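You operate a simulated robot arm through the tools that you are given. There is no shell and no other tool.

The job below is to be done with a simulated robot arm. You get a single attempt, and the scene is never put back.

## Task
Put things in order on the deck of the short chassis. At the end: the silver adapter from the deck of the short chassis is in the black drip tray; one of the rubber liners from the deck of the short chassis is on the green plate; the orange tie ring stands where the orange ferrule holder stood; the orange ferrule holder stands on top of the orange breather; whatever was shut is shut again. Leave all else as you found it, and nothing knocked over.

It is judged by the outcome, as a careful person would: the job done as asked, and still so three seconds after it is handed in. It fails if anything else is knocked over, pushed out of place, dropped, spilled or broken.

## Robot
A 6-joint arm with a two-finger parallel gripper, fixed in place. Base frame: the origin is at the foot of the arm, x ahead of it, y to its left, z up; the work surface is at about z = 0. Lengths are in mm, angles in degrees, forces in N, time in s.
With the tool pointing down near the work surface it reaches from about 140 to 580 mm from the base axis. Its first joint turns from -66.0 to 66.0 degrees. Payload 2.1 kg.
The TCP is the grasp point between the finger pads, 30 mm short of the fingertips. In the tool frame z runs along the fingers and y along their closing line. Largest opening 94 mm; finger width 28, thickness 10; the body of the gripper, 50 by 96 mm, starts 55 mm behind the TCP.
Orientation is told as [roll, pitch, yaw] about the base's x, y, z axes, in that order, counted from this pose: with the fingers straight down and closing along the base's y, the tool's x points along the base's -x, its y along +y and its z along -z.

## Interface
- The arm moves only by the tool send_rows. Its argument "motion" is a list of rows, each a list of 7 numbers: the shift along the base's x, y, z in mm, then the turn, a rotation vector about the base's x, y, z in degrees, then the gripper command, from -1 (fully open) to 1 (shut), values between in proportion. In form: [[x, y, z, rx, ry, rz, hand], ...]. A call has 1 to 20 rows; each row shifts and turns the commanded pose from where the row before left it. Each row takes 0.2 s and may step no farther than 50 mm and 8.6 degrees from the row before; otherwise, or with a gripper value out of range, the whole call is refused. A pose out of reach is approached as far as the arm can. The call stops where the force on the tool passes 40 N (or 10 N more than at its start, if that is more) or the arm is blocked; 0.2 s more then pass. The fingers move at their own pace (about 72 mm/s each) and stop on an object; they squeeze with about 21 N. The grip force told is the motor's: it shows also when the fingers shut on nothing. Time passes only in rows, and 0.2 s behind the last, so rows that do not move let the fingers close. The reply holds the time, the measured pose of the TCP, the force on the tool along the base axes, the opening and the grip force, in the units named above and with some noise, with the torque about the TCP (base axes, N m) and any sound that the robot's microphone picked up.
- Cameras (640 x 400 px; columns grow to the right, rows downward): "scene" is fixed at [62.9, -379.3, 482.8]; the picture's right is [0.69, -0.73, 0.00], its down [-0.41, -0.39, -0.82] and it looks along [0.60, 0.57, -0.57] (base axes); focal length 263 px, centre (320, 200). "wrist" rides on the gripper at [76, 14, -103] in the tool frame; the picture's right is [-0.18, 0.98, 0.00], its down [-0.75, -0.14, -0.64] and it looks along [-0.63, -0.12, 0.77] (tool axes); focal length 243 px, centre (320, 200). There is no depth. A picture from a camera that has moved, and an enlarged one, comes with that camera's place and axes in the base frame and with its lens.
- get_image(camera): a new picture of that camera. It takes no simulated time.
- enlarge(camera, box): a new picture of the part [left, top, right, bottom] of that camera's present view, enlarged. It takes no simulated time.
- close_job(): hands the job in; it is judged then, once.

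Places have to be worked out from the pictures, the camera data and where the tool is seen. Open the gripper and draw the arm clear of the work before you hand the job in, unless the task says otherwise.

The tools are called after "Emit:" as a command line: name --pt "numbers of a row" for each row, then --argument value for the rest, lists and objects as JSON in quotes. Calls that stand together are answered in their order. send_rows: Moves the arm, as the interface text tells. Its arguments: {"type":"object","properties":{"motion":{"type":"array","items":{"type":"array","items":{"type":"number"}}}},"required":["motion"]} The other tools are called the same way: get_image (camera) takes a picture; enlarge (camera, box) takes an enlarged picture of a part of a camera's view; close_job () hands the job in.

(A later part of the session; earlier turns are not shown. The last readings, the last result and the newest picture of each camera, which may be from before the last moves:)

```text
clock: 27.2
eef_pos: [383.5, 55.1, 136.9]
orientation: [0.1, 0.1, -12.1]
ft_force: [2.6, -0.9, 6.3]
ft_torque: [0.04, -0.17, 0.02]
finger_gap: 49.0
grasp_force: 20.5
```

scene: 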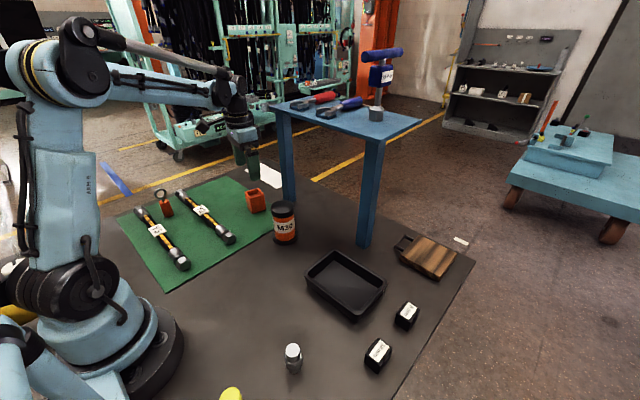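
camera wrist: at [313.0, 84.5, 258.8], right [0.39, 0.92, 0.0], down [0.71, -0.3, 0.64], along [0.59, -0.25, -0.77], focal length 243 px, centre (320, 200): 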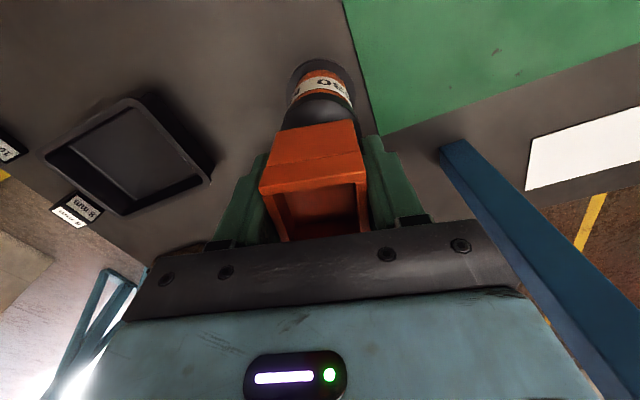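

Emit:
send_rows --pt "0 0 0 0 0 0 -0.1" --pt "0 0 0 0 0 0 -0.3" --pt "0 0 0 0 0 0 -0.6" --pt "0 0 0 0 0 0 -0.6"

Emit:
get_image --camera "wrist"

Emit:
enlarge --camera "scene" --box '[250, 160, 330, 260]'

```text
clock: 28.2
eef_pos: [381.7, 54.9, 137.3]
orientation: [0.0, 0.0, -12.1]
ft_force: [-0.3, 0.5, -0.6]
ft_torque: [0.0, 0.0, -0.02]
finger_gap: 75.4
grasp_force: 0.1
```

```text
taken
camera wrist: at [312.0, 84.8, 239.7], right [0.39, 0.92, 0.0], down [0.71, -0.3, 0.64], along [0.59, -0.25, -0.77], focal length 243 px, centre (320, 200)
```

wrist: 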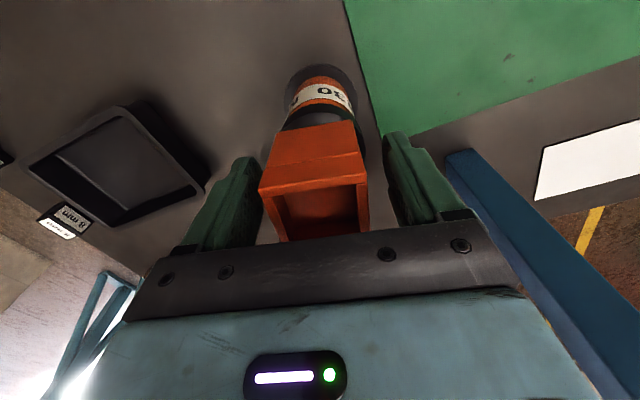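

```text
4.00 times, centred on (290, 210) of scene
camera zoom: at [62.9, -379.3, 482.8], right [0.69, -0.73, 0.0], down [-0.41, -0.39, -0.82], along [0.6, 0.57, -0.57], focal length 1053 px, centre (440, 160)
```

zoom: 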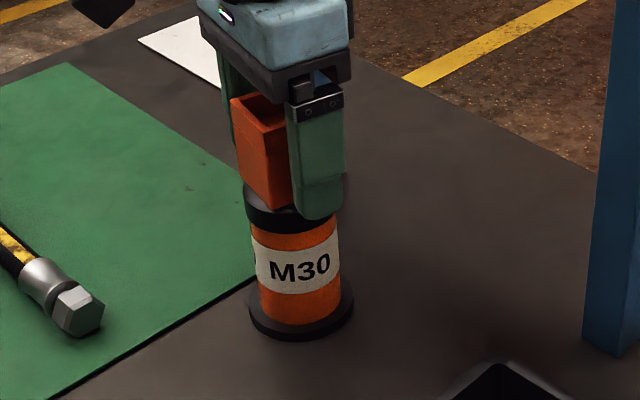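

The box is free and standing on the can. I'll open fully and rise straight up, slowly at first.

Emit:
send_rows --pt "0 0 0 0 0 0 -1" --pt "0 0 5 0 0 0 -1" --pt "0 0 15 0 0 0 -1" --pt "0 0 30 0 0 0 -1" --pt "0 0 35 0 0 0 -1" --pt "0 0 35 0 0 0 -1" --pt "0 0 0 0 0 0 -1"

Emit:
get_image --camera "wrist"

Emit:
enlarge --camera "scene" --box '[250, 160, 330, 260]'

```text
clock: 29.8
eef_pos: [384.6, 52.4, 256.6]
orientation: [0.0, 0.0, -12.1]
ft_force: [0.4, -0.1, 0.2]
ft_torque: [0.0, 0.03, 0.01]
finger_gap: 94.0
grasp_force: 0.1
```

```text
taken
camera wrist: at [313.3, 82.7, 359.4], right [0.39, 0.92, 0.0], down [0.71, -0.3, 0.64], along [0.59, -0.25, -0.77], focal length 243 px, centre (320, 200)
```

wrist: 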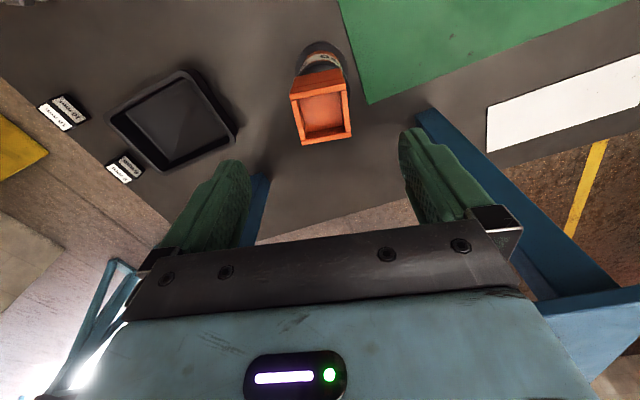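

```text
4.00 times, centred on (290, 210) of scene
camera zoom: at [62.9, -379.3, 482.8], right [0.69, -0.73, 0.0], down [-0.41, -0.39, -0.82], along [0.6, 0.57, -0.57], focal length 1053 px, centre (440, 160)
```

zoom: 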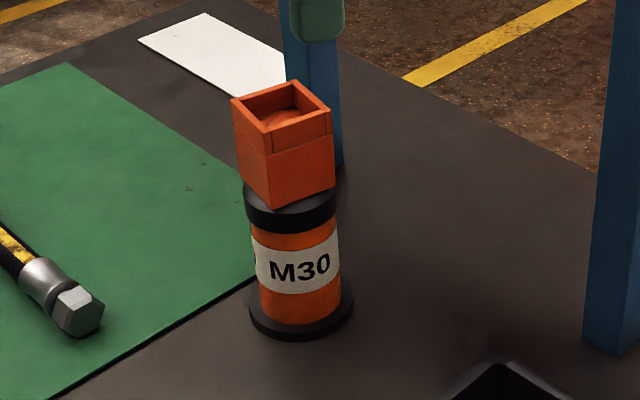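

The holder now stands squarely on the can. Next is the tie ring between the two hoses, so I'll move and turn the tool to look outward at it.

Emit:
send_rows --pt "-21 20 5 0 0 7.5 -1" --pt "-21 20 5 0 0 7.5 -1" --pt "-21 20 0 0 0 7.5 -1" --pt "-21 20 0 0 0 7.5 -1" --pt "-21 20 0 0 0 7.5 -1" --pt "-21 20 0 0 0 7.5 -1" --pt "-21 20 0 0 0 7.5 -1" --pt "-21 20 0 0 0 7.5 -1" --pt "-21 20 0 0 0 7.5 -1" --pt "-21 20 0 0 0 7.5 -1" --pt "-22 24 0 0 0 7 -1" --pt "0 0 0 0 0 0 -1"

Emit:
get_image --camera "wrist"

Emit:
enlarge --camera "scene" --box '[130, 170, 210, 230]'

```text
clock: 32.4
eef_pos: [148.5, 281.4, 269.4]
orientation: [0.0, 0.0, 70.2]
ft_force: [0.0, 0.8, -0.2]
ft_torque: [-0.01, -0.02, 0.02]
finger_gap: 94.0
grasp_force: 0.1
```

```text
taken
camera wrist: at [110.2, 215.3, 372.4], right [-0.86, 0.51, 0.0], down [0.39, 0.66, 0.64], along [0.33, 0.55, -0.77], focal length 243 px, centre (320, 200)
```

wrist: 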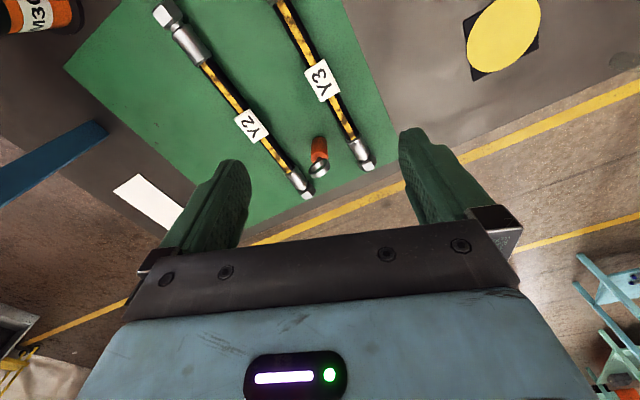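

```text
6.67 times, centred on (170, 200) of scene
camera zoom: at [62.9, -379.3, 482.8], right [0.69, -0.73, 0.0], down [-0.41, -0.39, -0.82], along [0.6, 0.57, -0.57], focal length 1755 px, centre (1320, 200)
```

zoom: 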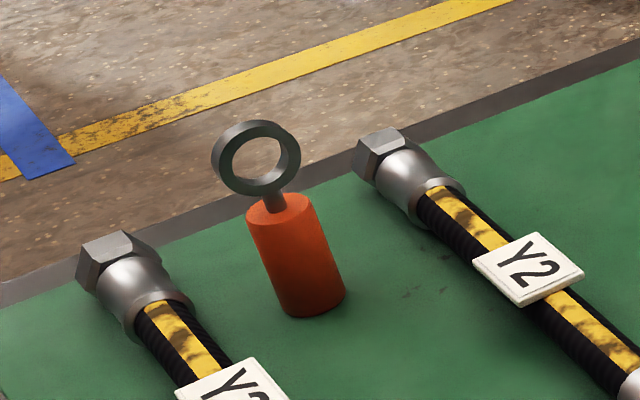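

The ring stands between the far ends of hoses Y2 and Y3. I'll enlarge it from the wrist camera to fix its position and eye orientation.

Emit:
enlarge --camera "wrist" --box '[270, 120, 390, 210]'

Emit:
enlarge --camera "wrist" --box '[140, 0, 420, 210]'

```text
4.44 times, centred on (330, 165) of wrist
camera zoom: at [110.2, 215.3, 372.4], right [-0.86, 0.51, 0.0], down [0.39, 0.66, 0.64], along [0.33, 0.55, -0.77], focal length 1078 px, centre (276, 356)
```

zoom: 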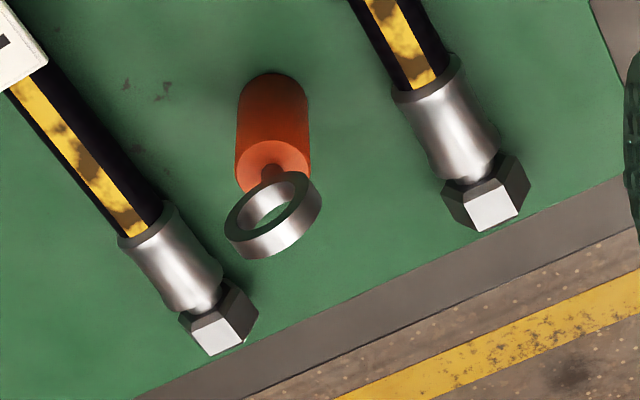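

```text
1.90 times, centred on (280, 105) of wrist
camera zoom: at [110.2, 215.3, 372.4], right [-0.86, 0.51, 0.0], down [0.39, 0.66, 0.64], along [0.33, 0.55, -0.77], focal length 462 px, centre (396, 381)
```

zoom: 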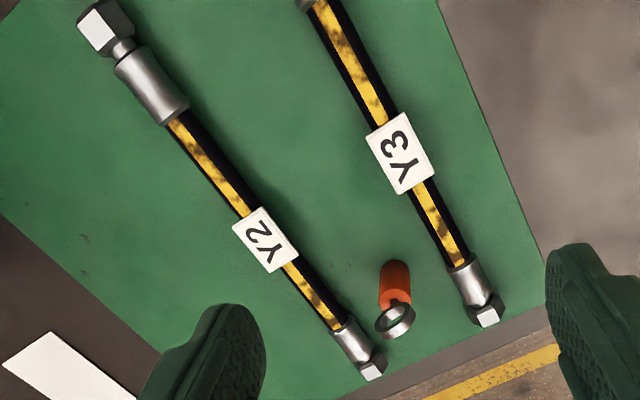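

The ring stands at about (205,375): a 25 mm cylinder up to z≈48, with its eye up to z≈94 lying in the x–z plane. Gripping along y (yaw 0) avoids the eye and both hoses, so I'll move above it and turn.

Emit:
send_rows --pt "6.2 10.4 0 0 0 -7.8 -1" --pt "6.2 10.4 0 0 0 -7.8 -1" --pt "6.2 10.4 0 0 0 -7.8 -1" --pt "6.2 10.4 0 0 0 -7.8 -1" --pt "6.2 10.4 0 0 0 -7.8 -1" --pt "6.2 10.4 0 0 0 -7.8 -1" --pt "6.2 10.4 0 0 0 -7.8 -1" --pt "6.2 10.4 0 0 0 -7.8 -1" --pt "6.2 10.4 0 0 0 -7.8 -1" --pt "0 0 0 0 0 0 -1"

Emit:
get_image --camera "wrist"

Emit:
get_image --camera "scene"

```text
clock: 34.6
eef_pos: [206.0, 373.6, 266.1]
orientation: [0.0, 0.0, -0.4]
ft_force: [-0.5, -0.4, -0.7]
ft_torque: [-0.01, -0.04, 0.03]
finger_gap: 94.1
grasp_force: 0.2
```

```text
taken
camera wrist: at [130.5, 388.9, 369.9], right [0.19, 0.98, 0.0], down [0.75, -0.15, 0.64], along [0.63, -0.12, -0.77], focal length 243 px, centre (320, 200)
```

wrist: 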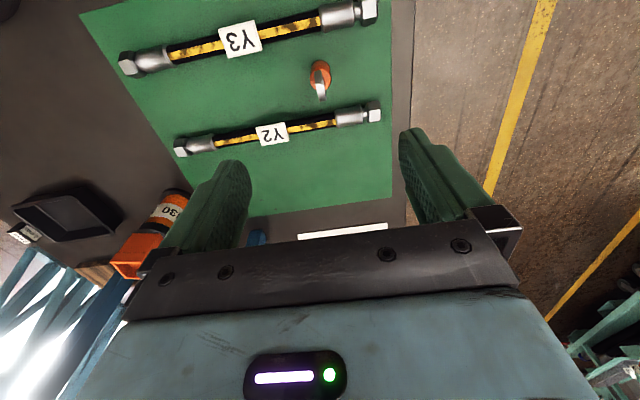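

```text
taken
```

scene: 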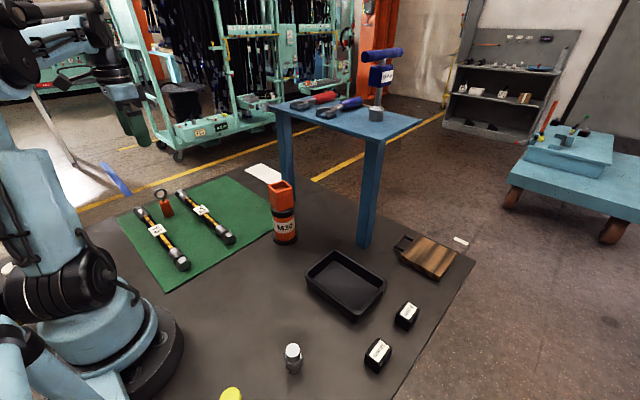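

The ring's eye shows edge-on across the closing line, confirming yaw 0 is right. I'll enlarge it to double-check its position.

Emit:
enlarge --camera "wrist" --box '[280, 40, 360, 110]'

```text
5.71 times, centred on (320, 75) of wrist
camera zoom: at [130.5, 388.9, 369.9], right [0.19, 0.98, 0.0], down [0.75, -0.15, 0.64], along [0.63, -0.12, -0.77], focal length 1386 px, centre (320, 914)
```

zoom: 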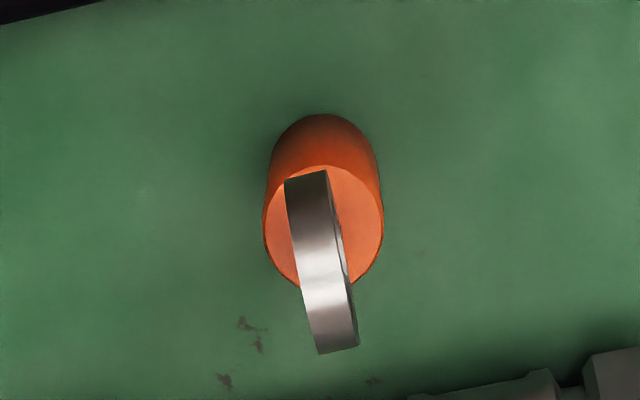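

The ring centre is confirmed at about (205.7,375), diameter 25.5 mm. I'll descend to TCP z≈47, keeping the palm above the eye.

Emit:
send_rows --pt "-0.3 1.4 -30 0 0 0.4 -1" --pt "0 0 -45 0 0 0 -1" --pt "0 0 -45 0 0 0 -1" --pt "0 0 -40 0 0 0 -1" --pt "0 0 -30 0 0 0 -1" --pt "0 0 -18 0 0 0 -1" --pt "0 0 -10 0 0 0 -1" --pt "0 0 0 0 0 0 -1"

Emit:
get_image --camera "wrist"

Emit:
enlarge --camera "scene" --box '[110, 140, 230, 240]'

```text
clock: 36.4
eef_pos: [206.8, 374.0, 48.8]
orientation: [0.0, 0.0, 0.1]
ft_force: [0.0, -0.6, 0.2]
ft_torque: [-0.04, 0.01, -0.01]
finger_gap: 93.9
grasp_force: 0.0
```

```text
taken
camera wrist: at [131.3, 387.1, 151.8], right [0.18, 0.98, 0.0], down [0.75, -0.14, 0.64], along [0.63, -0.12, -0.77], focal length 243 px, centre (320, 200)
```

wrist: 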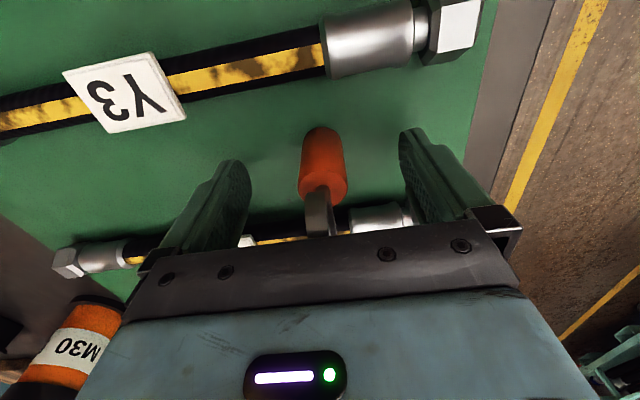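

```text
4.00 times, centred on (170, 190) of scene
camera zoom: at [62.9, -379.3, 482.8], right [0.69, -0.73, 0.0], down [-0.41, -0.39, -0.82], along [0.6, 0.57, -0.57], focal length 1053 px, centre (920, 240)
```

zoom: 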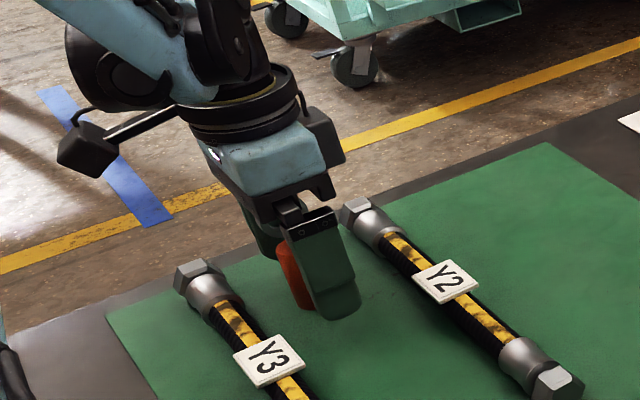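

The fingers straddle the cylinder, clear of both hoses and the eye. I'll close gradually.

Emit:
send_rows --pt "0 0 0 0 0 0 -0.5" --pt "0 0 0 0 0 0 0" --pt "0 0 0 0 0 0 0.3" --pt "0 0 0 0 0 0 0.6" --pt "0 0 0 0 0 0 1" --pt "0 0 0 0 0 0 1" --pt "0 0 0 0 0 0 1"

Emit:
get_image --camera "wrist"

```text
clock: 38.0
eef_pos: [207.3, 373.4, 48.1]
orientation: [-0.1, 0.0, 0.2]
ft_force: [-0.4, 0.5, -0.6]
ft_torque: [-0.02, -0.01, 0.0]
finger_gap: 24.9
grasp_force: 20.7
```

```text
taken
camera wrist: at [131.4, 387.1, 152.0], right [0.18, 0.98, 0.0], down [0.75, -0.14, 0.64], along [0.63, -0.12, -0.77], focal length 243 px, centre (320, 200)
```

wrist: 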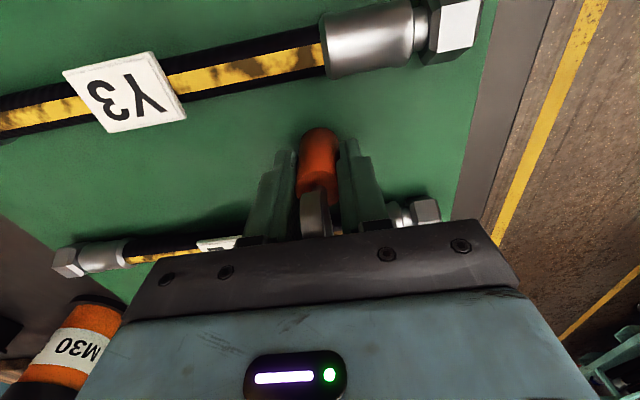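

The grip is at 24.9 mm with 21 N. I'll lift gently and confirm that it stays held.

Emit:
send_rows --pt "0 0 1 0 0 0 1" --pt "0 0 2 0 0 0 1" --pt "0 0 3 0 0 0 1" --pt "0 0 4 0 0 0 1" --pt "0 0 5 0 0 0 1" --pt "0 0 6 0 0 0 1" --pt "0 0 8 0 0 0 1" --pt "0 0 8 0 0 0 1" --pt "0 0 8 0 0 0 1" --pt "0 0 8 0 0 0 1" --pt "0 0 8 0 0 0 1" --pt "0 0 8 0 0 0 1" --pt "0 0 6 0 0 0 1" --pt "0 0 4 0 0 0 1"

Emit:
get_image --camera "wrist"

Emit:
enlarge --camera "scene" --box '[90, 110, 250, 240]'

```text
clock: 41.0
eef_pos: [207.5, 372.7, 128.3]
orientation: [0.1, 0.0, 0.2]
ft_force: [-0.7, -0.3, -0.4]
ft_torque: [-0.02, 0.0, -0.01]
finger_gap: 24.5
grasp_force: 21.3
```

```text
taken
camera wrist: at [131.3, 387.7, 231.5], right [0.18, 0.98, 0.0], down [0.75, -0.14, 0.64], along [0.63, -0.12, -0.77], focal length 243 px, centre (320, 200)
```

wrist: 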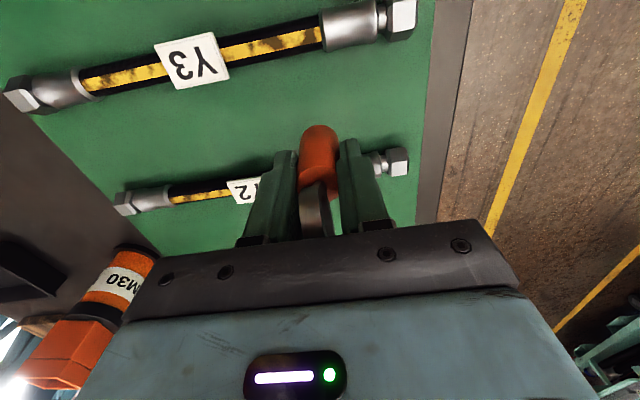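

```text
3.08 times, centred on (170, 175) of scene
camera zoom: at [62.9, -379.3, 482.8], right [0.69, -0.73, 0.0], down [-0.41, -0.39, -0.82], along [0.6, 0.57, -0.57], focal length 810 px, centre (782, 277)
```

zoom: 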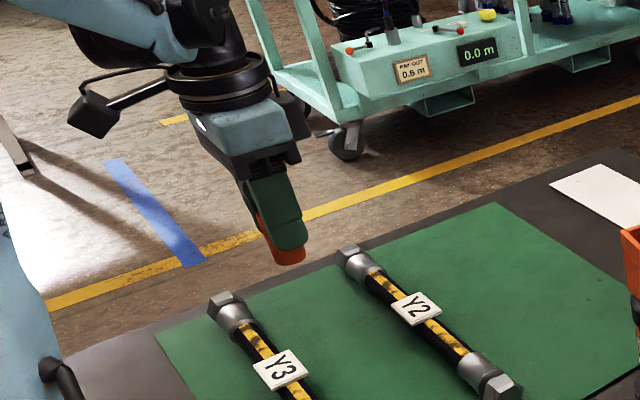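

The ring is lifted and held firmly. I'll carry it slowly to above the holder's original spot, aiming for ring centre (406,215).

Emit:
send_rows --pt "4 -3.2 0 0 0 0 1" --pt "8 -6.3 0 0 0 0 1" --pt "10.9 -8.6 0 0 0 0 1" --pt "10.9 -8.6 0 0 0 0 1" --pt "10.9 -8.6 0 0 0 0 1" --pt "10.9 -8.6 0 0 0 0 1" --pt "10.9 -8.6 0 0 0 0 1" --pt "10.9 -8.6 0 0 0 0 1" --pt "10.9 -8.6 0 0 0 0 1" --pt "10.9 -8.6 0 0 0 0 1" --pt "10.9 -8.6 0 0 0 0 1" --pt "10.9 -8.6 0 0 0 0 1" --pt "10.9 -8.6 0 0 0 0 1" --pt "10.9 -8.6 0 0 0 0 1" --pt "10.9 -8.6 0 0 0 0 1" --pt "10.9 -8.6 0 0 0 0 1" --pt "10.9 -8.6 0 0 0 0 1" --pt "10.9 -8.6 0 0 0 0 1" --pt "8 -6.3 0 0 0 0 1" --pt "4.8 -4.4 0 0 0 0 1"

Emit:
get_image --camera "wrist"

Emit:
get_image --camera "scene"

```text
clock: 45.2
eef_pos: [406.1, 216.6, 126.1]
orientation: [0.1, 0.0, 0.1]
ft_force: [-1.0, 0.2, -0.8]
ft_torque: [0.01, 0.02, -0.03]
finger_gap: 24.8
grasp_force: 21.2
```

```text
taken
camera wrist: at [330.8, 231.3, 229.9], right [0.18, 0.98, 0.0], down [0.75, -0.14, 0.64], along [0.63, -0.12, -0.77], focal length 243 px, centre (320, 200)
```

wrist: 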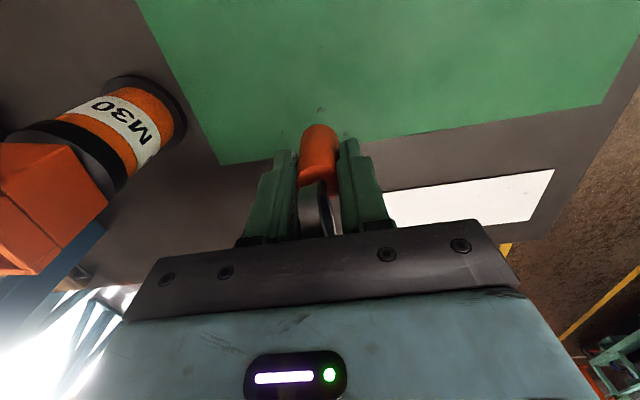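

```text
taken
```

scene: 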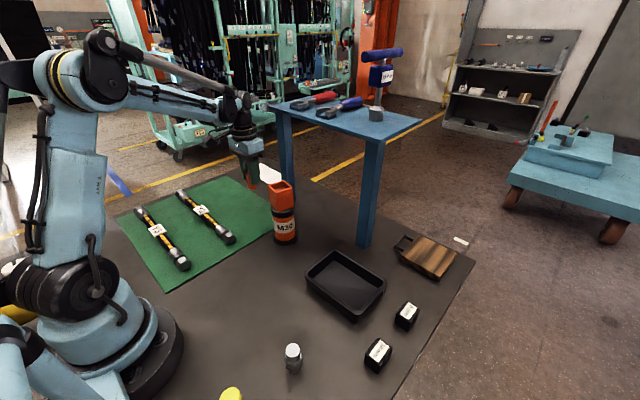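

I'm above the spot. I'll trim the position slightly and lower to just above the plate, expecting contact near TCP z≈48.

Emit:
send_rows --pt "0.5 -1.2 -4 0 0 0 1" --pt "0 0 -8 0 0 0 1" --pt "0 0 -10 0 0 0 1" --pt "0 0 -10 0 0 0 1" --pt "0 0 -10 0 0 0 1" --pt "0 0 -10 0 0 0 1" --pt "0 0 -10 0 0 0 1" --pt "0 0 -6 0 0 0 1" --pt "0 0 -4 0 0 0 1" --pt "0 0 -1 0 0 0 1" --pt "0 0 0 0 0 0 1"

Emit:
enlarge --camera "scene" --box '[220, 150, 310, 230]'

```text
clock: 47.6
eef_pos: [406.1, 216.2, 54.3]
orientation: [0.1, 0.1, 0.1]
ft_force: [-0.1, 0.2, -0.6]
ft_torque: [-0.02, -0.03, 0.04]
finger_gap: 24.8
grasp_force: 21.3
```

```text
5.00 times, centred on (265, 190) of scene
camera zoom: at [62.9, -379.3, 482.8], right [0.69, -0.73, 0.0], down [-0.41, -0.39, -0.82], along [0.6, 0.57, -0.57], focal length 1316 px, centre (595, 250)
```

zoom: 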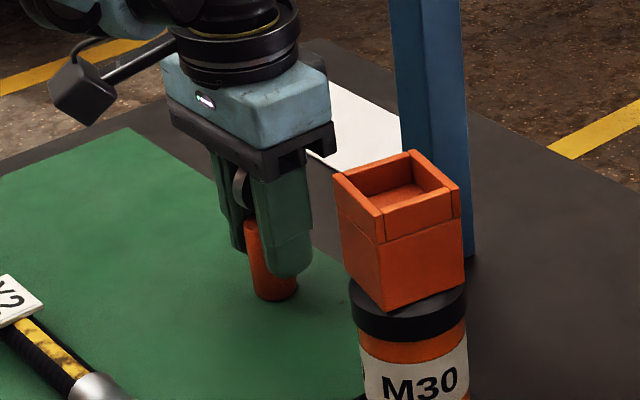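

Still free at TCP z=54. I'll continue down in 1 mm steps until it touches.

Emit:
send_rows --pt "0 -1 -1 0 0 0 1" --pt "0 0 -1 0 0 0 1" --pt "0 0 -1 0 0 0 1" --pt "0 0 -1 0 0 0 1" --pt "0 0 0 0 0 0 1"

```text
clock: 48.8
eef_pos: [405.8, 214.3, 51.1]
orientation: [-0.1, 0.0, 0.2]
ft_force: [0.1, -3.4, 17.7]
ft_torque: [-0.13, 0.01, -0.06]
finger_gap: 25.0
grasp_force: 21.4
```

Contact at TCP z≈51 with 18 N. I'll ease off slightly, then open gently and check that it stands.

Emit:
send_rows --pt "0 0 0.5 0 0 0 1" --pt "0 0 0 0 0 0 1" --pt "0 0 0 0 0 0 0.35" --pt "0 0 0 0 0 0 0.2" --pt "0 0 0 0 0 0 -0.2" --pt "0 0 0 0 0 0 -0.6" --pt "0 0 0 0 0 0 -0.9" --pt "0 0 0 0 0 0 -0.9"

Emit:
get_image --camera "wrist"

Emit:
enlarge --camera "scene" --box '[220, 150, 310, 230]'

```text
clock: 50.6
eef_pos: [406.8, 214.8, 50.5]
orientation: [0.1, 0.0, 0.0]
ft_force: [0.0, -0.3, -1.0]
ft_torque: [0.02, -0.03, 0.03]
finger_gap: 89.1
grasp_force: 0.0
```

```text
taken
camera wrist: at [331.0, 228.8, 154.7], right [0.18, 0.98, 0.0], down [0.75, -0.14, 0.64], along [0.63, -0.12, -0.77], focal length 243 px, centre (320, 200)
```

wrist: 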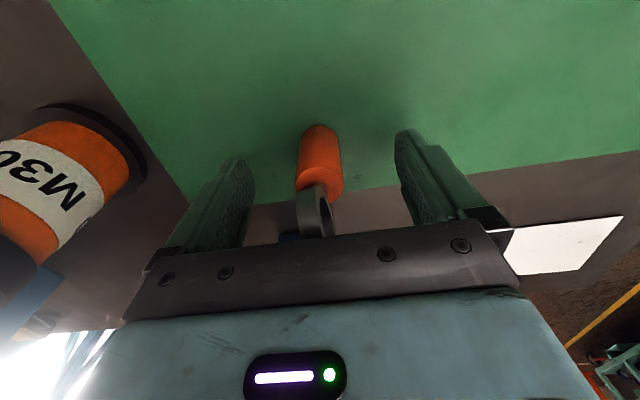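

```text
5.00 times, centred on (265, 190) of scene
camera zoom: at [62.9, -379.3, 482.8], right [0.69, -0.73, 0.0], down [-0.41, -0.39, -0.82], along [0.6, 0.57, -0.57], focal length 1316 px, centre (595, 250)
```

zoom: 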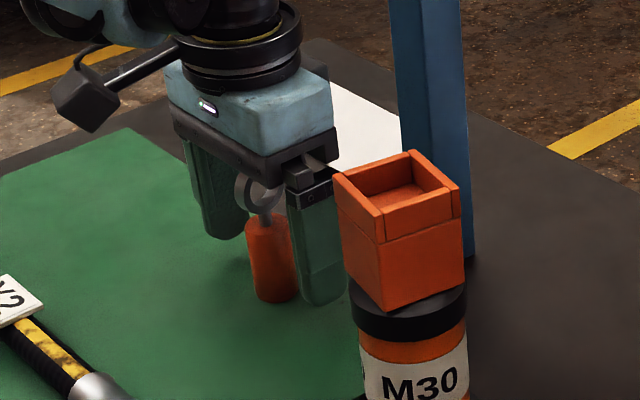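

The ring stands upright, released. I'll rise straight up and then verify its position.

Emit:
send_rows --pt "0 0 5 0 0 0 -1" --pt "0 0 15 0 0 0 -1" --pt "0 0 35 0 0 0 -1" --pt "0 0 45 0 0 0 -1" --pt "0 0 45 0 0 0 -1" --pt "0 0 35 0 0 0 -1" --pt "0 0 0 0 0 0 -1"

Emit:
get_image --camera "wrist"

Emit:
enlarge --camera "scene" --box '[220, 150, 330, 250]'

```text
clock: 52.2
eef_pos: [405.0, 214.9, 232.3]
orientation: [0.1, 0.0, 0.1]
ft_force: [0.2, -0.4, -1.0]
ft_torque: [0.03, 0.0, -0.02]
finger_gap: 94.0
grasp_force: 0.1
```

```text
taken
camera wrist: at [330.3, 227.8, 335.2], right [0.18, 0.98, 0.0], down [0.75, -0.14, 0.64], along [0.63, -0.12, -0.77], focal length 243 px, centre (320, 200)
```

wrist: 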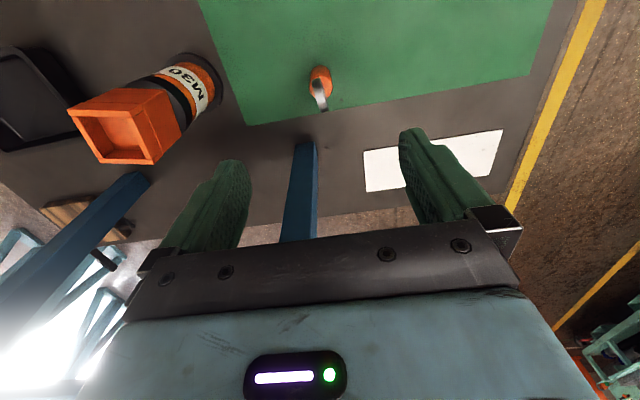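

```text
4.00 times, centred on (275, 200) of scene
camera zoom: at [62.9, -379.3, 482.8], right [0.69, -0.73, 0.0], down [-0.41, -0.39, -0.82], along [0.6, 0.57, -0.57], focal length 1053 px, centre (500, 200)
```

zoom: 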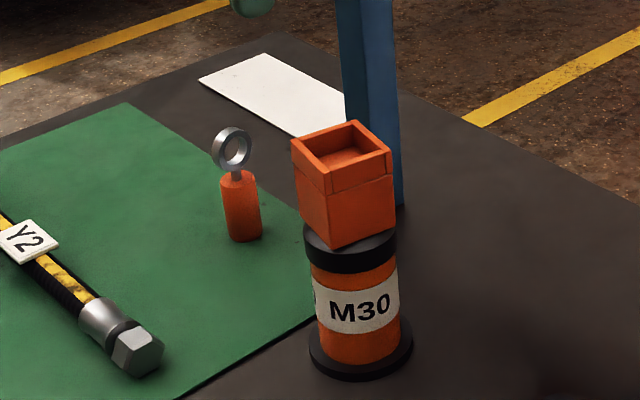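

The ring and holder look right in the scene view. I'll enlarge the ring from the wrist to check its position against (406,215).

Emit:
enlarge --camera "wrist" --box '[280, 40, 360, 110]'

Emit:
enlarge --camera "wrist" --box '[0, 30, 240, 180]'

```text
5.71 times, centred on (320, 75) of wrist
camera zoom: at [330.3, 227.8, 335.2], right [0.18, 0.98, 0.0], down [0.75, -0.14, 0.64], along [0.63, -0.12, -0.77], focal length 1386 px, centre (320, 914)
```

zoom: 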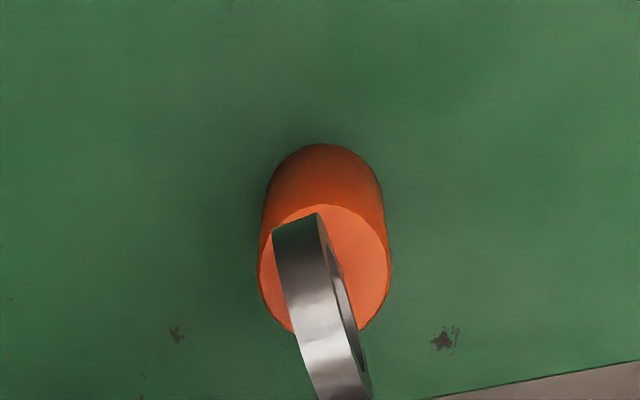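

```text
2.67 times, centred on (120, 105) of wrist
camera zoom: at [330.3, 227.8, 335.2], right [0.18, 0.98, 0.0], down [0.75, -0.14, 0.64], along [0.63, -0.12, -0.77], focal length 647 px, centre (853, 453)
```

zoom: 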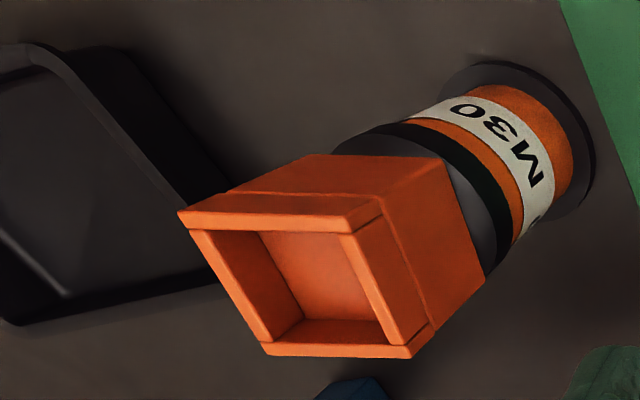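

The ring stands at about (404.5,215), within 2 mm of where the holder stood. Next I'll move over to the right side of the deck to inspect the two black rubber liners.

Emit:
send_rows --pt "-10 -20 25 0 0 0 -1" --pt "-17 -38 15 0 0 0 -1" --pt "-17 -38 0 0 0 0 -1" --pt "-17 -38 0 0 0 0 -1" --pt "-17 -38 0 0 0 0 -1" --pt "-17 -38 0 0 0 0 -1" --pt "-17 -38 0 0 0 0 -1" --pt "-17 -38 0 0 0 0 -1" --pt "-17 -38 0 0 0 0 -1" --pt "-17 -38 0 0 0 0 -1" --pt "-17 -38 0 0 0 0 -1" --pt "-17 -38 0 0 0 0 -1" --pt "-17 -38 0 0 0 0 -1" --pt "-10 -28 0 0 0 0 -1" --pt "0 0 0 0 0 0 -1"

Emit:
get_image --camera "wrist"

Emit:
get_image --camera "scene"

```text
clock: 55.4
eef_pos: [183.7, -289.2, 271.9]
orientation: [0.0, 0.1, 0.2]
ft_force: [0.1, 0.5, 0.3]
ft_torque: [-0.04, -0.01, 0.03]
finger_gap: 94.0
grasp_force: 0.1
```

```text
taken
camera wrist: at [107.7, -274.6, 376.0], right [0.18, 0.98, 0.0], down [0.75, -0.14, 0.64], along [0.63, -0.12, -0.77], focal length 243 px, centre (320, 200)
```

wrist: 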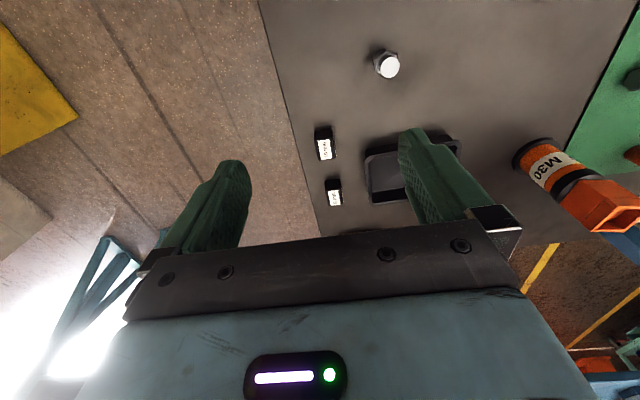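

```text
taken
```

scene: 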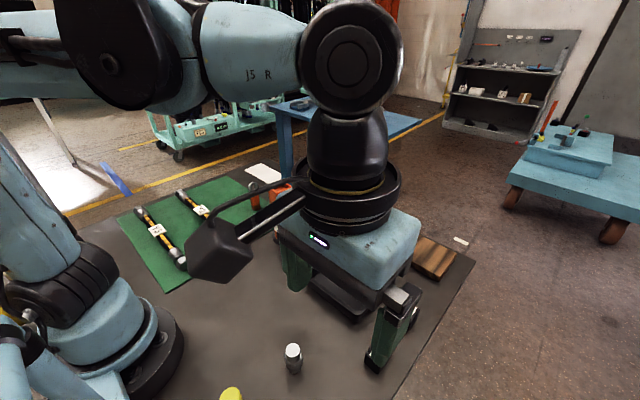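

I can see both liners, the adapter and the tray from here. I'll enlarge them to measure.

Emit:
enlarge --camera "wrist" --box '[295, 110, 365, 170]'

Emit:
enlarge --camera "wrist" --box '[310, 165, 370, 215]'

Emit:
enlarge --camera "wrist" --box '[350, 30, 430, 90]'

Emit:
enlarge --camera "wrist" --box '[300, 100, 480, 220]'

```text
6.67 times, centred on (330, 140) of wrist
camera zoom: at [107.7, -274.6, 376.0], right [0.18, 0.98, 0.0], down [0.75, -0.14, 0.64], along [0.63, -0.12, -0.77], focal length 1618 px, centre (253, 600)
```

zoom: 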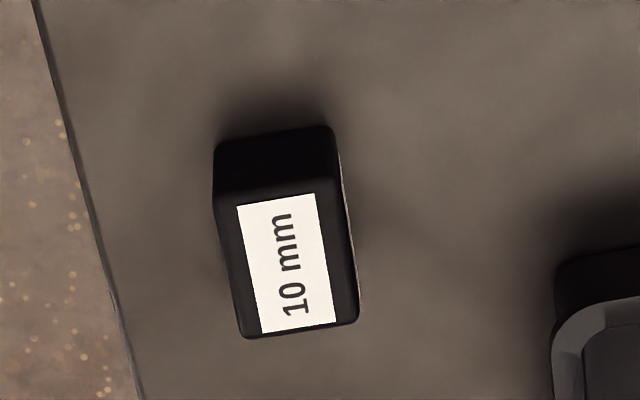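

```text
8.00 times, centred on (340, 190) of wrist
camera zoom: at [107.7, -274.6, 376.0], right [0.18, 0.98, 0.0], down [0.75, -0.14, 0.64], along [0.63, -0.12, -0.77], focal length 1941 px, centre (160, 280)
```

zoom: 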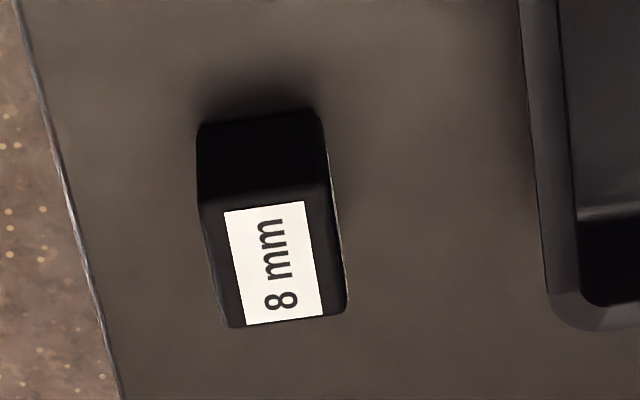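

```text
6.67 times, centred on (390, 60) of wrist
camera zoom: at [107.7, -274.6, 376.0], right [0.18, 0.98, 0.0], down [0.75, -0.14, 0.64], along [0.63, -0.12, -0.77], focal length 1618 px, centre (-147, 1133)
```

zoom: 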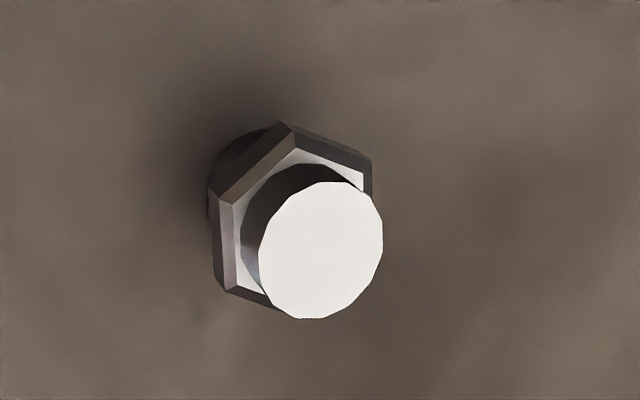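

```text
3.33 times, centred on (390, 160) of wrist
camera zoom: at [107.7, -274.6, 376.0], right [0.18, 0.98, 0.0], down [0.75, -0.14, 0.64], along [0.63, -0.12, -0.77], focal length 809 px, centre (87, 333)
```

zoom: 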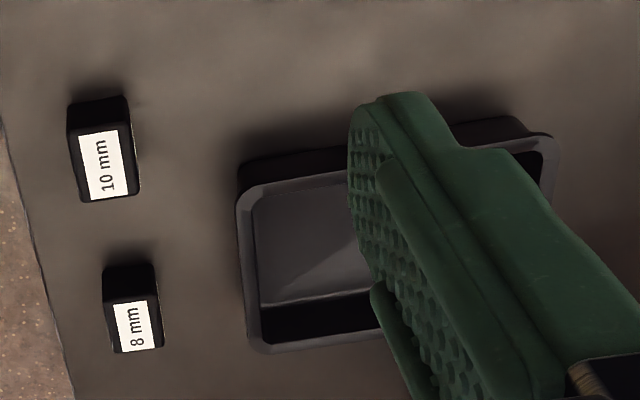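

The 10 mm liner measures about 37×29×28 mm, centred near (291,−300) and square to the axes. I'll move above it at yaw 0 with a moderate opening and check again.

Emit:
send_rows --pt "25 -2 -30 0 0 -0.2 -0.4" --pt "30 -3 -35 0 0 0 -0.4" --pt "30 -3 -35 0 0 0 -0.4" --pt "22 -2.4 -30 0 0 0 -0.4" --pt "0 0 0 0 0 0 -0.4"

Emit:
get_image --camera "wrist"

Emit:
enlarge --camera "wrist" --box '[260, 40, 380, 130]'

Emit:
get_image --camera "scene"

```text
clock: 56.6
eef_pos: [287.7, -298.1, 141.0]
orientation: [0.0, 0.0, -0.1]
ft_force: [-0.2, 0.1, -0.6]
ft_torque: [-0.01, 0.0, -0.02]
finger_gap: 65.8
grasp_force: 0.1
```

```text
taken
camera wrist: at [211.6, -283.1, 245.2], right [0.18, 0.98, 0.0], down [0.75, -0.14, 0.64], along [0.63, -0.12, -0.77], focal length 243 px, centre (320, 200)
```

wrist: 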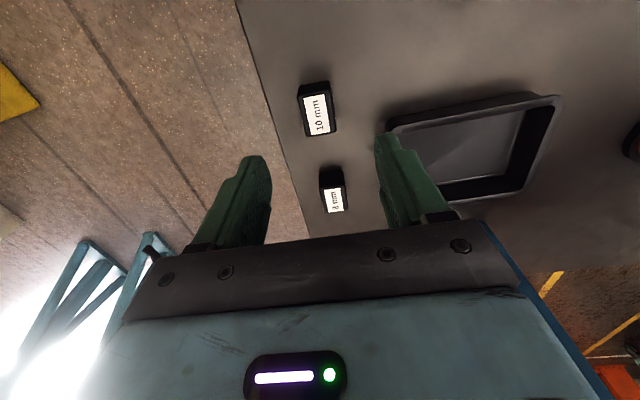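

```text
4.44 times, centred on (320, 85) of wrist
camera zoom: at [211.6, -283.1, 245.2], right [0.18, 0.98, 0.0], down [0.75, -0.14, 0.64], along [0.63, -0.12, -0.77], focal length 1078 px, centre (320, 711)
```

zoom: 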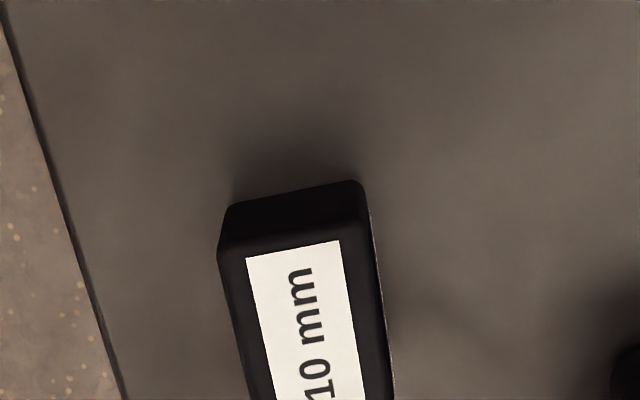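

```text
taken
```

scene: 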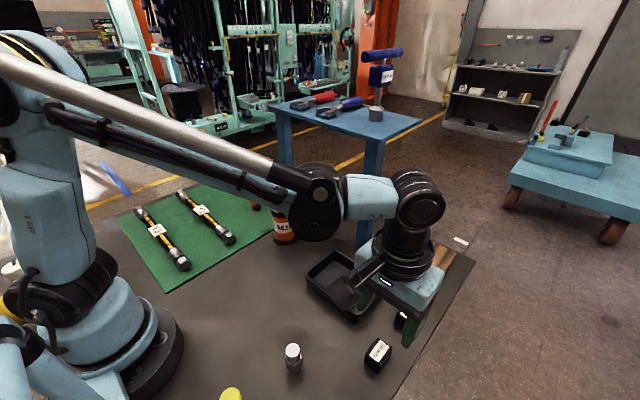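

The measurement repeats: liner centre (290.5,−299.6). I'll line up and descend to TCP z≈35.

Emit:
send_rows --pt "2.6 -1.5 -20 0 0 0 -0.4" --pt "0 0 -35 0 0 0 -0.4" --pt "0 0 -30 0 0 0 -0.4" --pt "0 0 -14 0 0 0 -0.4" --pt "0 0 -6 0 0 0 -0.4" --pt "0 0 0 0 0 0 -0.4"

Emit:
get_image --camera "wrist"

Emit:
enlarge --camera "scene" --box '[310, 230, 470, 390]'

```text
clock: 58.0
eef_pos: [289.0, -302.3, 38.8]
orientation: [0.1, 0.0, -0.1]
ft_force: [-0.6, -0.4, -0.7]
ft_torque: [0.01, 0.0, -0.03]
finger_gap: 65.8
grasp_force: 0.1
```

```text
taken
camera wrist: at [213.6, -287.2, 142.0], right [0.18, 0.98, 0.0], down [0.75, -0.14, 0.64], along [0.63, -0.12, -0.77], focal length 243 px, centre (320, 200)
```

wrist: 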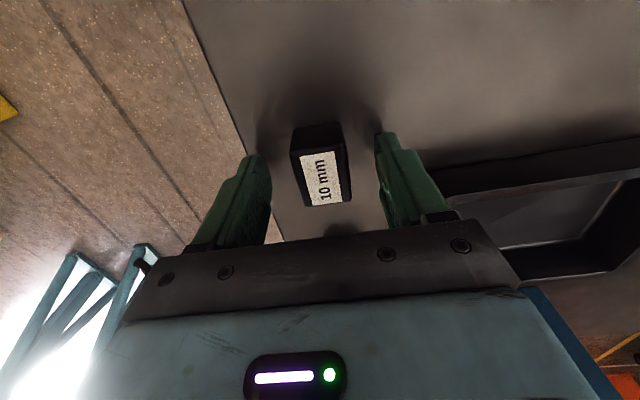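

```text
2.50 times, centred on (390, 310) of scene
camera zoom: at [62.9, -379.3, 482.8], right [0.69, -0.73, 0.0], down [-0.41, -0.39, -0.82], along [0.6, 0.57, -0.57], focal length 658 px, centre (145, -75)
```

zoom: 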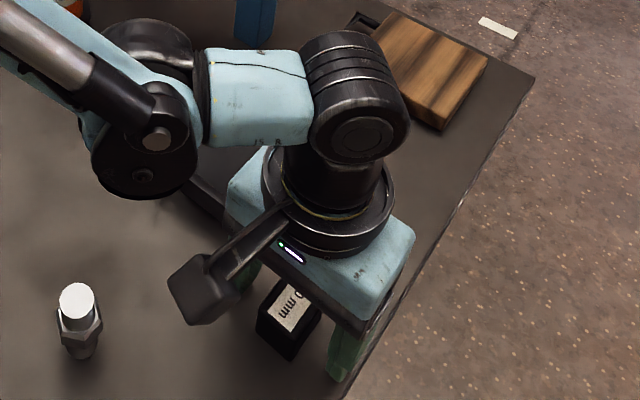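

The fingers straddle the liner evenly. I'll go down 4 mm more and close gradually.

Emit:
send_rows --pt "0.5 1 -4 0 0 0 -0.4" --pt "0 0 0 0 0 0 -0.2" --pt "0 0 0 0 0 0 0.1" --pt "0 0 0 0 0 0 0.3" --pt "0 0 0 0 0 0 0.6" --pt "0 0 0 0 0 0 1" --pt "0 0 0 0 0 0 1" --pt "0 0 0 0 0 0 1"

Emit:
get_image --camera "wrist"

```text
clock: 59.8
eef_pos: [288.7, -299.4, 34.3]
orientation: [-0.1, 0.0, -0.1]
ft_force: [0.2, 0.1, -0.4]
ft_torque: [0.02, -0.02, 0.0]
finger_gap: 32.9
grasp_force: 20.8
```

```text
taken
camera wrist: at [214.1, -285.6, 137.3], right [0.19, 0.98, 0.0], down [0.75, -0.14, 0.64], along [0.63, -0.12, -0.77], focal length 243 px, centre (320, 200)
```

wrist: 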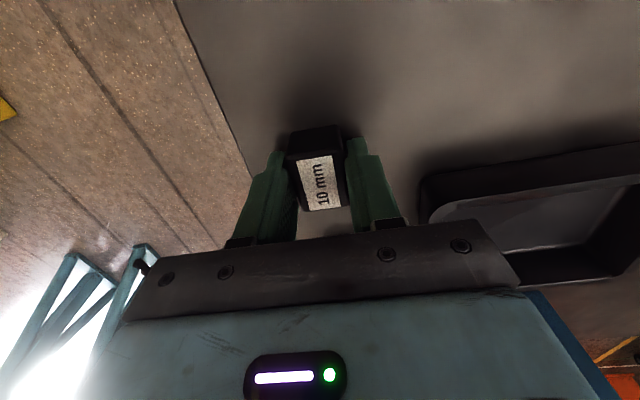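

The liner is gripped (33 mm, 21 N). I'll lift it gently.

Emit:
send_rows --pt "0 0 1 0 0 0 1" --pt "0 0 2 0 0 0 1" --pt "0 0 3 0 0 0 1" --pt "0 0 4 0 0 0 1" --pt "0 0 6 0 0 0 1" --pt "0 0 8 0 0 0 1" --pt "0 0 9 0 0 0 1" --pt "0 0 9 0 0 0 1" --pt "0 0 9 0 0 0 1" --pt "0 0 9 0 0 0 1" --pt "0 0 9 0 0 0 1" --pt "0 0 9 0 0 0 1" --pt "0 0 9 0 0 0 1" --pt "0 0 9 0 0 0 1" --pt "0 0 9 0 0 0 1" --pt "0 0 6 0 0 0 1" --pt "0 0 4 0 0 0 1"

Emit:
get_image --camera "wrist"

```text
clock: 63.4
eef_pos: [291.4, -300.5, 147.2]
orientation: [0.1, 0.0, -0.1]
ft_force: [-0.2, -0.3, -0.7]
ft_torque: [-0.01, -0.01, -0.01]
finger_gap: 28.8
grasp_force: 21.5
```

```text
taken
camera wrist: at [216.5, -286.4, 250.6], right [0.18, 0.98, 0.0], down [0.75, -0.14, 0.64], along [0.63, -0.12, -0.77], focal length 243 px, centre (320, 200)
```

wrist: 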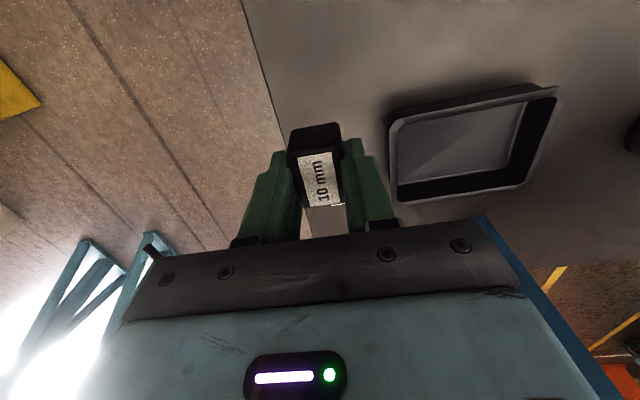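

The gap settled to 28.8 mm, matching the liner's true width, and it's still held. I'll enlarge to check how it sits in the fingers before moving.

Emit:
enlarge --camera "wrist" --box '[250, 100, 400, 230]'

Emit:
enlarge --camera "scene" --box '[320, 190, 480, 350]'

```text
3.08 times, centred on (325, 165) of wrist
camera zoom: at [216.5, -286.4, 250.6], right [0.18, 0.98, 0.0], down [0.75, -0.14, 0.64], along [0.63, -0.12, -0.77], focal length 746 px, centre (305, 308)
```

zoom: 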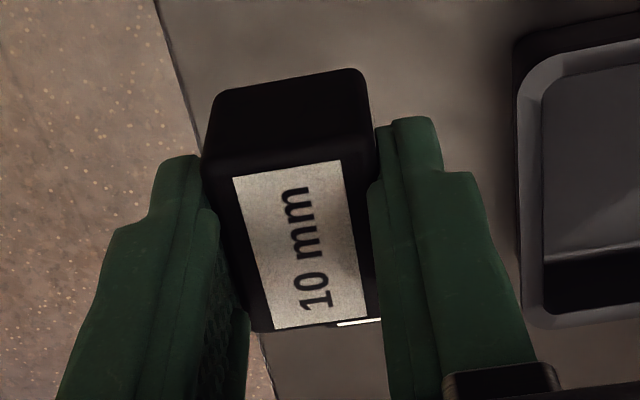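

```text
2.50 times, centred on (400, 270) of scene
camera zoom: at [62.9, -379.3, 482.8], right [0.69, -0.73, 0.0], down [-0.41, -0.39, -0.82], along [0.6, 0.57, -0.57], focal length 658 px, centre (120, 25)
```

zoom: 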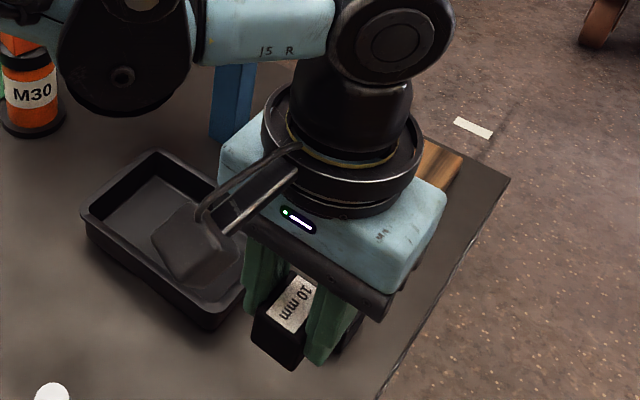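

The liner is held squarely. I'll carry it leftward at about z=150 along an inner path, well clear of the can and holder.

Emit:
send_rows --pt "-1 5 2 0 0 0 1" --pt "-2 10 2 0 0 0 1" --pt "-3 16 2 0 0 0 1" --pt "-3 16 2 0 0 0 1" --pt "-3 16 2 0 0 0 1" --pt "-3 16 0 0 0 0 1" --pt "-3 16 0 0 0 0 1" --pt "-3 16 0 0 0 0 1" --pt "-3 16 0 0 0 0 1" --pt "-3 16 0 0 0 0 1" --pt "-3 16 0 0 0 0 1" --pt "-3 16 0 0 0 0 1" --pt "-3 16 0 0 0 0 1" --pt "-3 16 0 0 0 0 1" --pt "-3 16 0 0 0 0 1" --pt "-3 16 0 0 0 0 1" --pt "-3 16 0 0 0 0 1" --pt "-3 16 0 0 0 0 1" --pt "-3 16 0 0 0 0 1" --pt "-2 16 0 0 0 0 1"

Emit:
get_image --camera "scene"

```text
clock: 67.6
eef_pos: [237.3, 3.9, 155.5]
orientation: [0.0, 0.1, 0.0]
ft_force: [0.0, -0.5, -0.9]
ft_torque: [-0.01, 0.02, 0.0]
finger_gap: 28.9
grasp_force: 21.2
```

```text
taken
```

scene: 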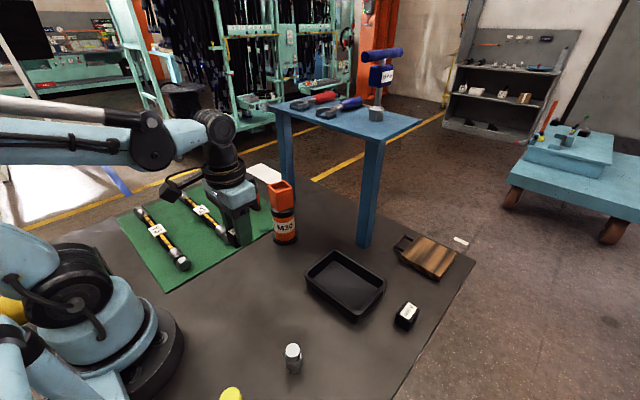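

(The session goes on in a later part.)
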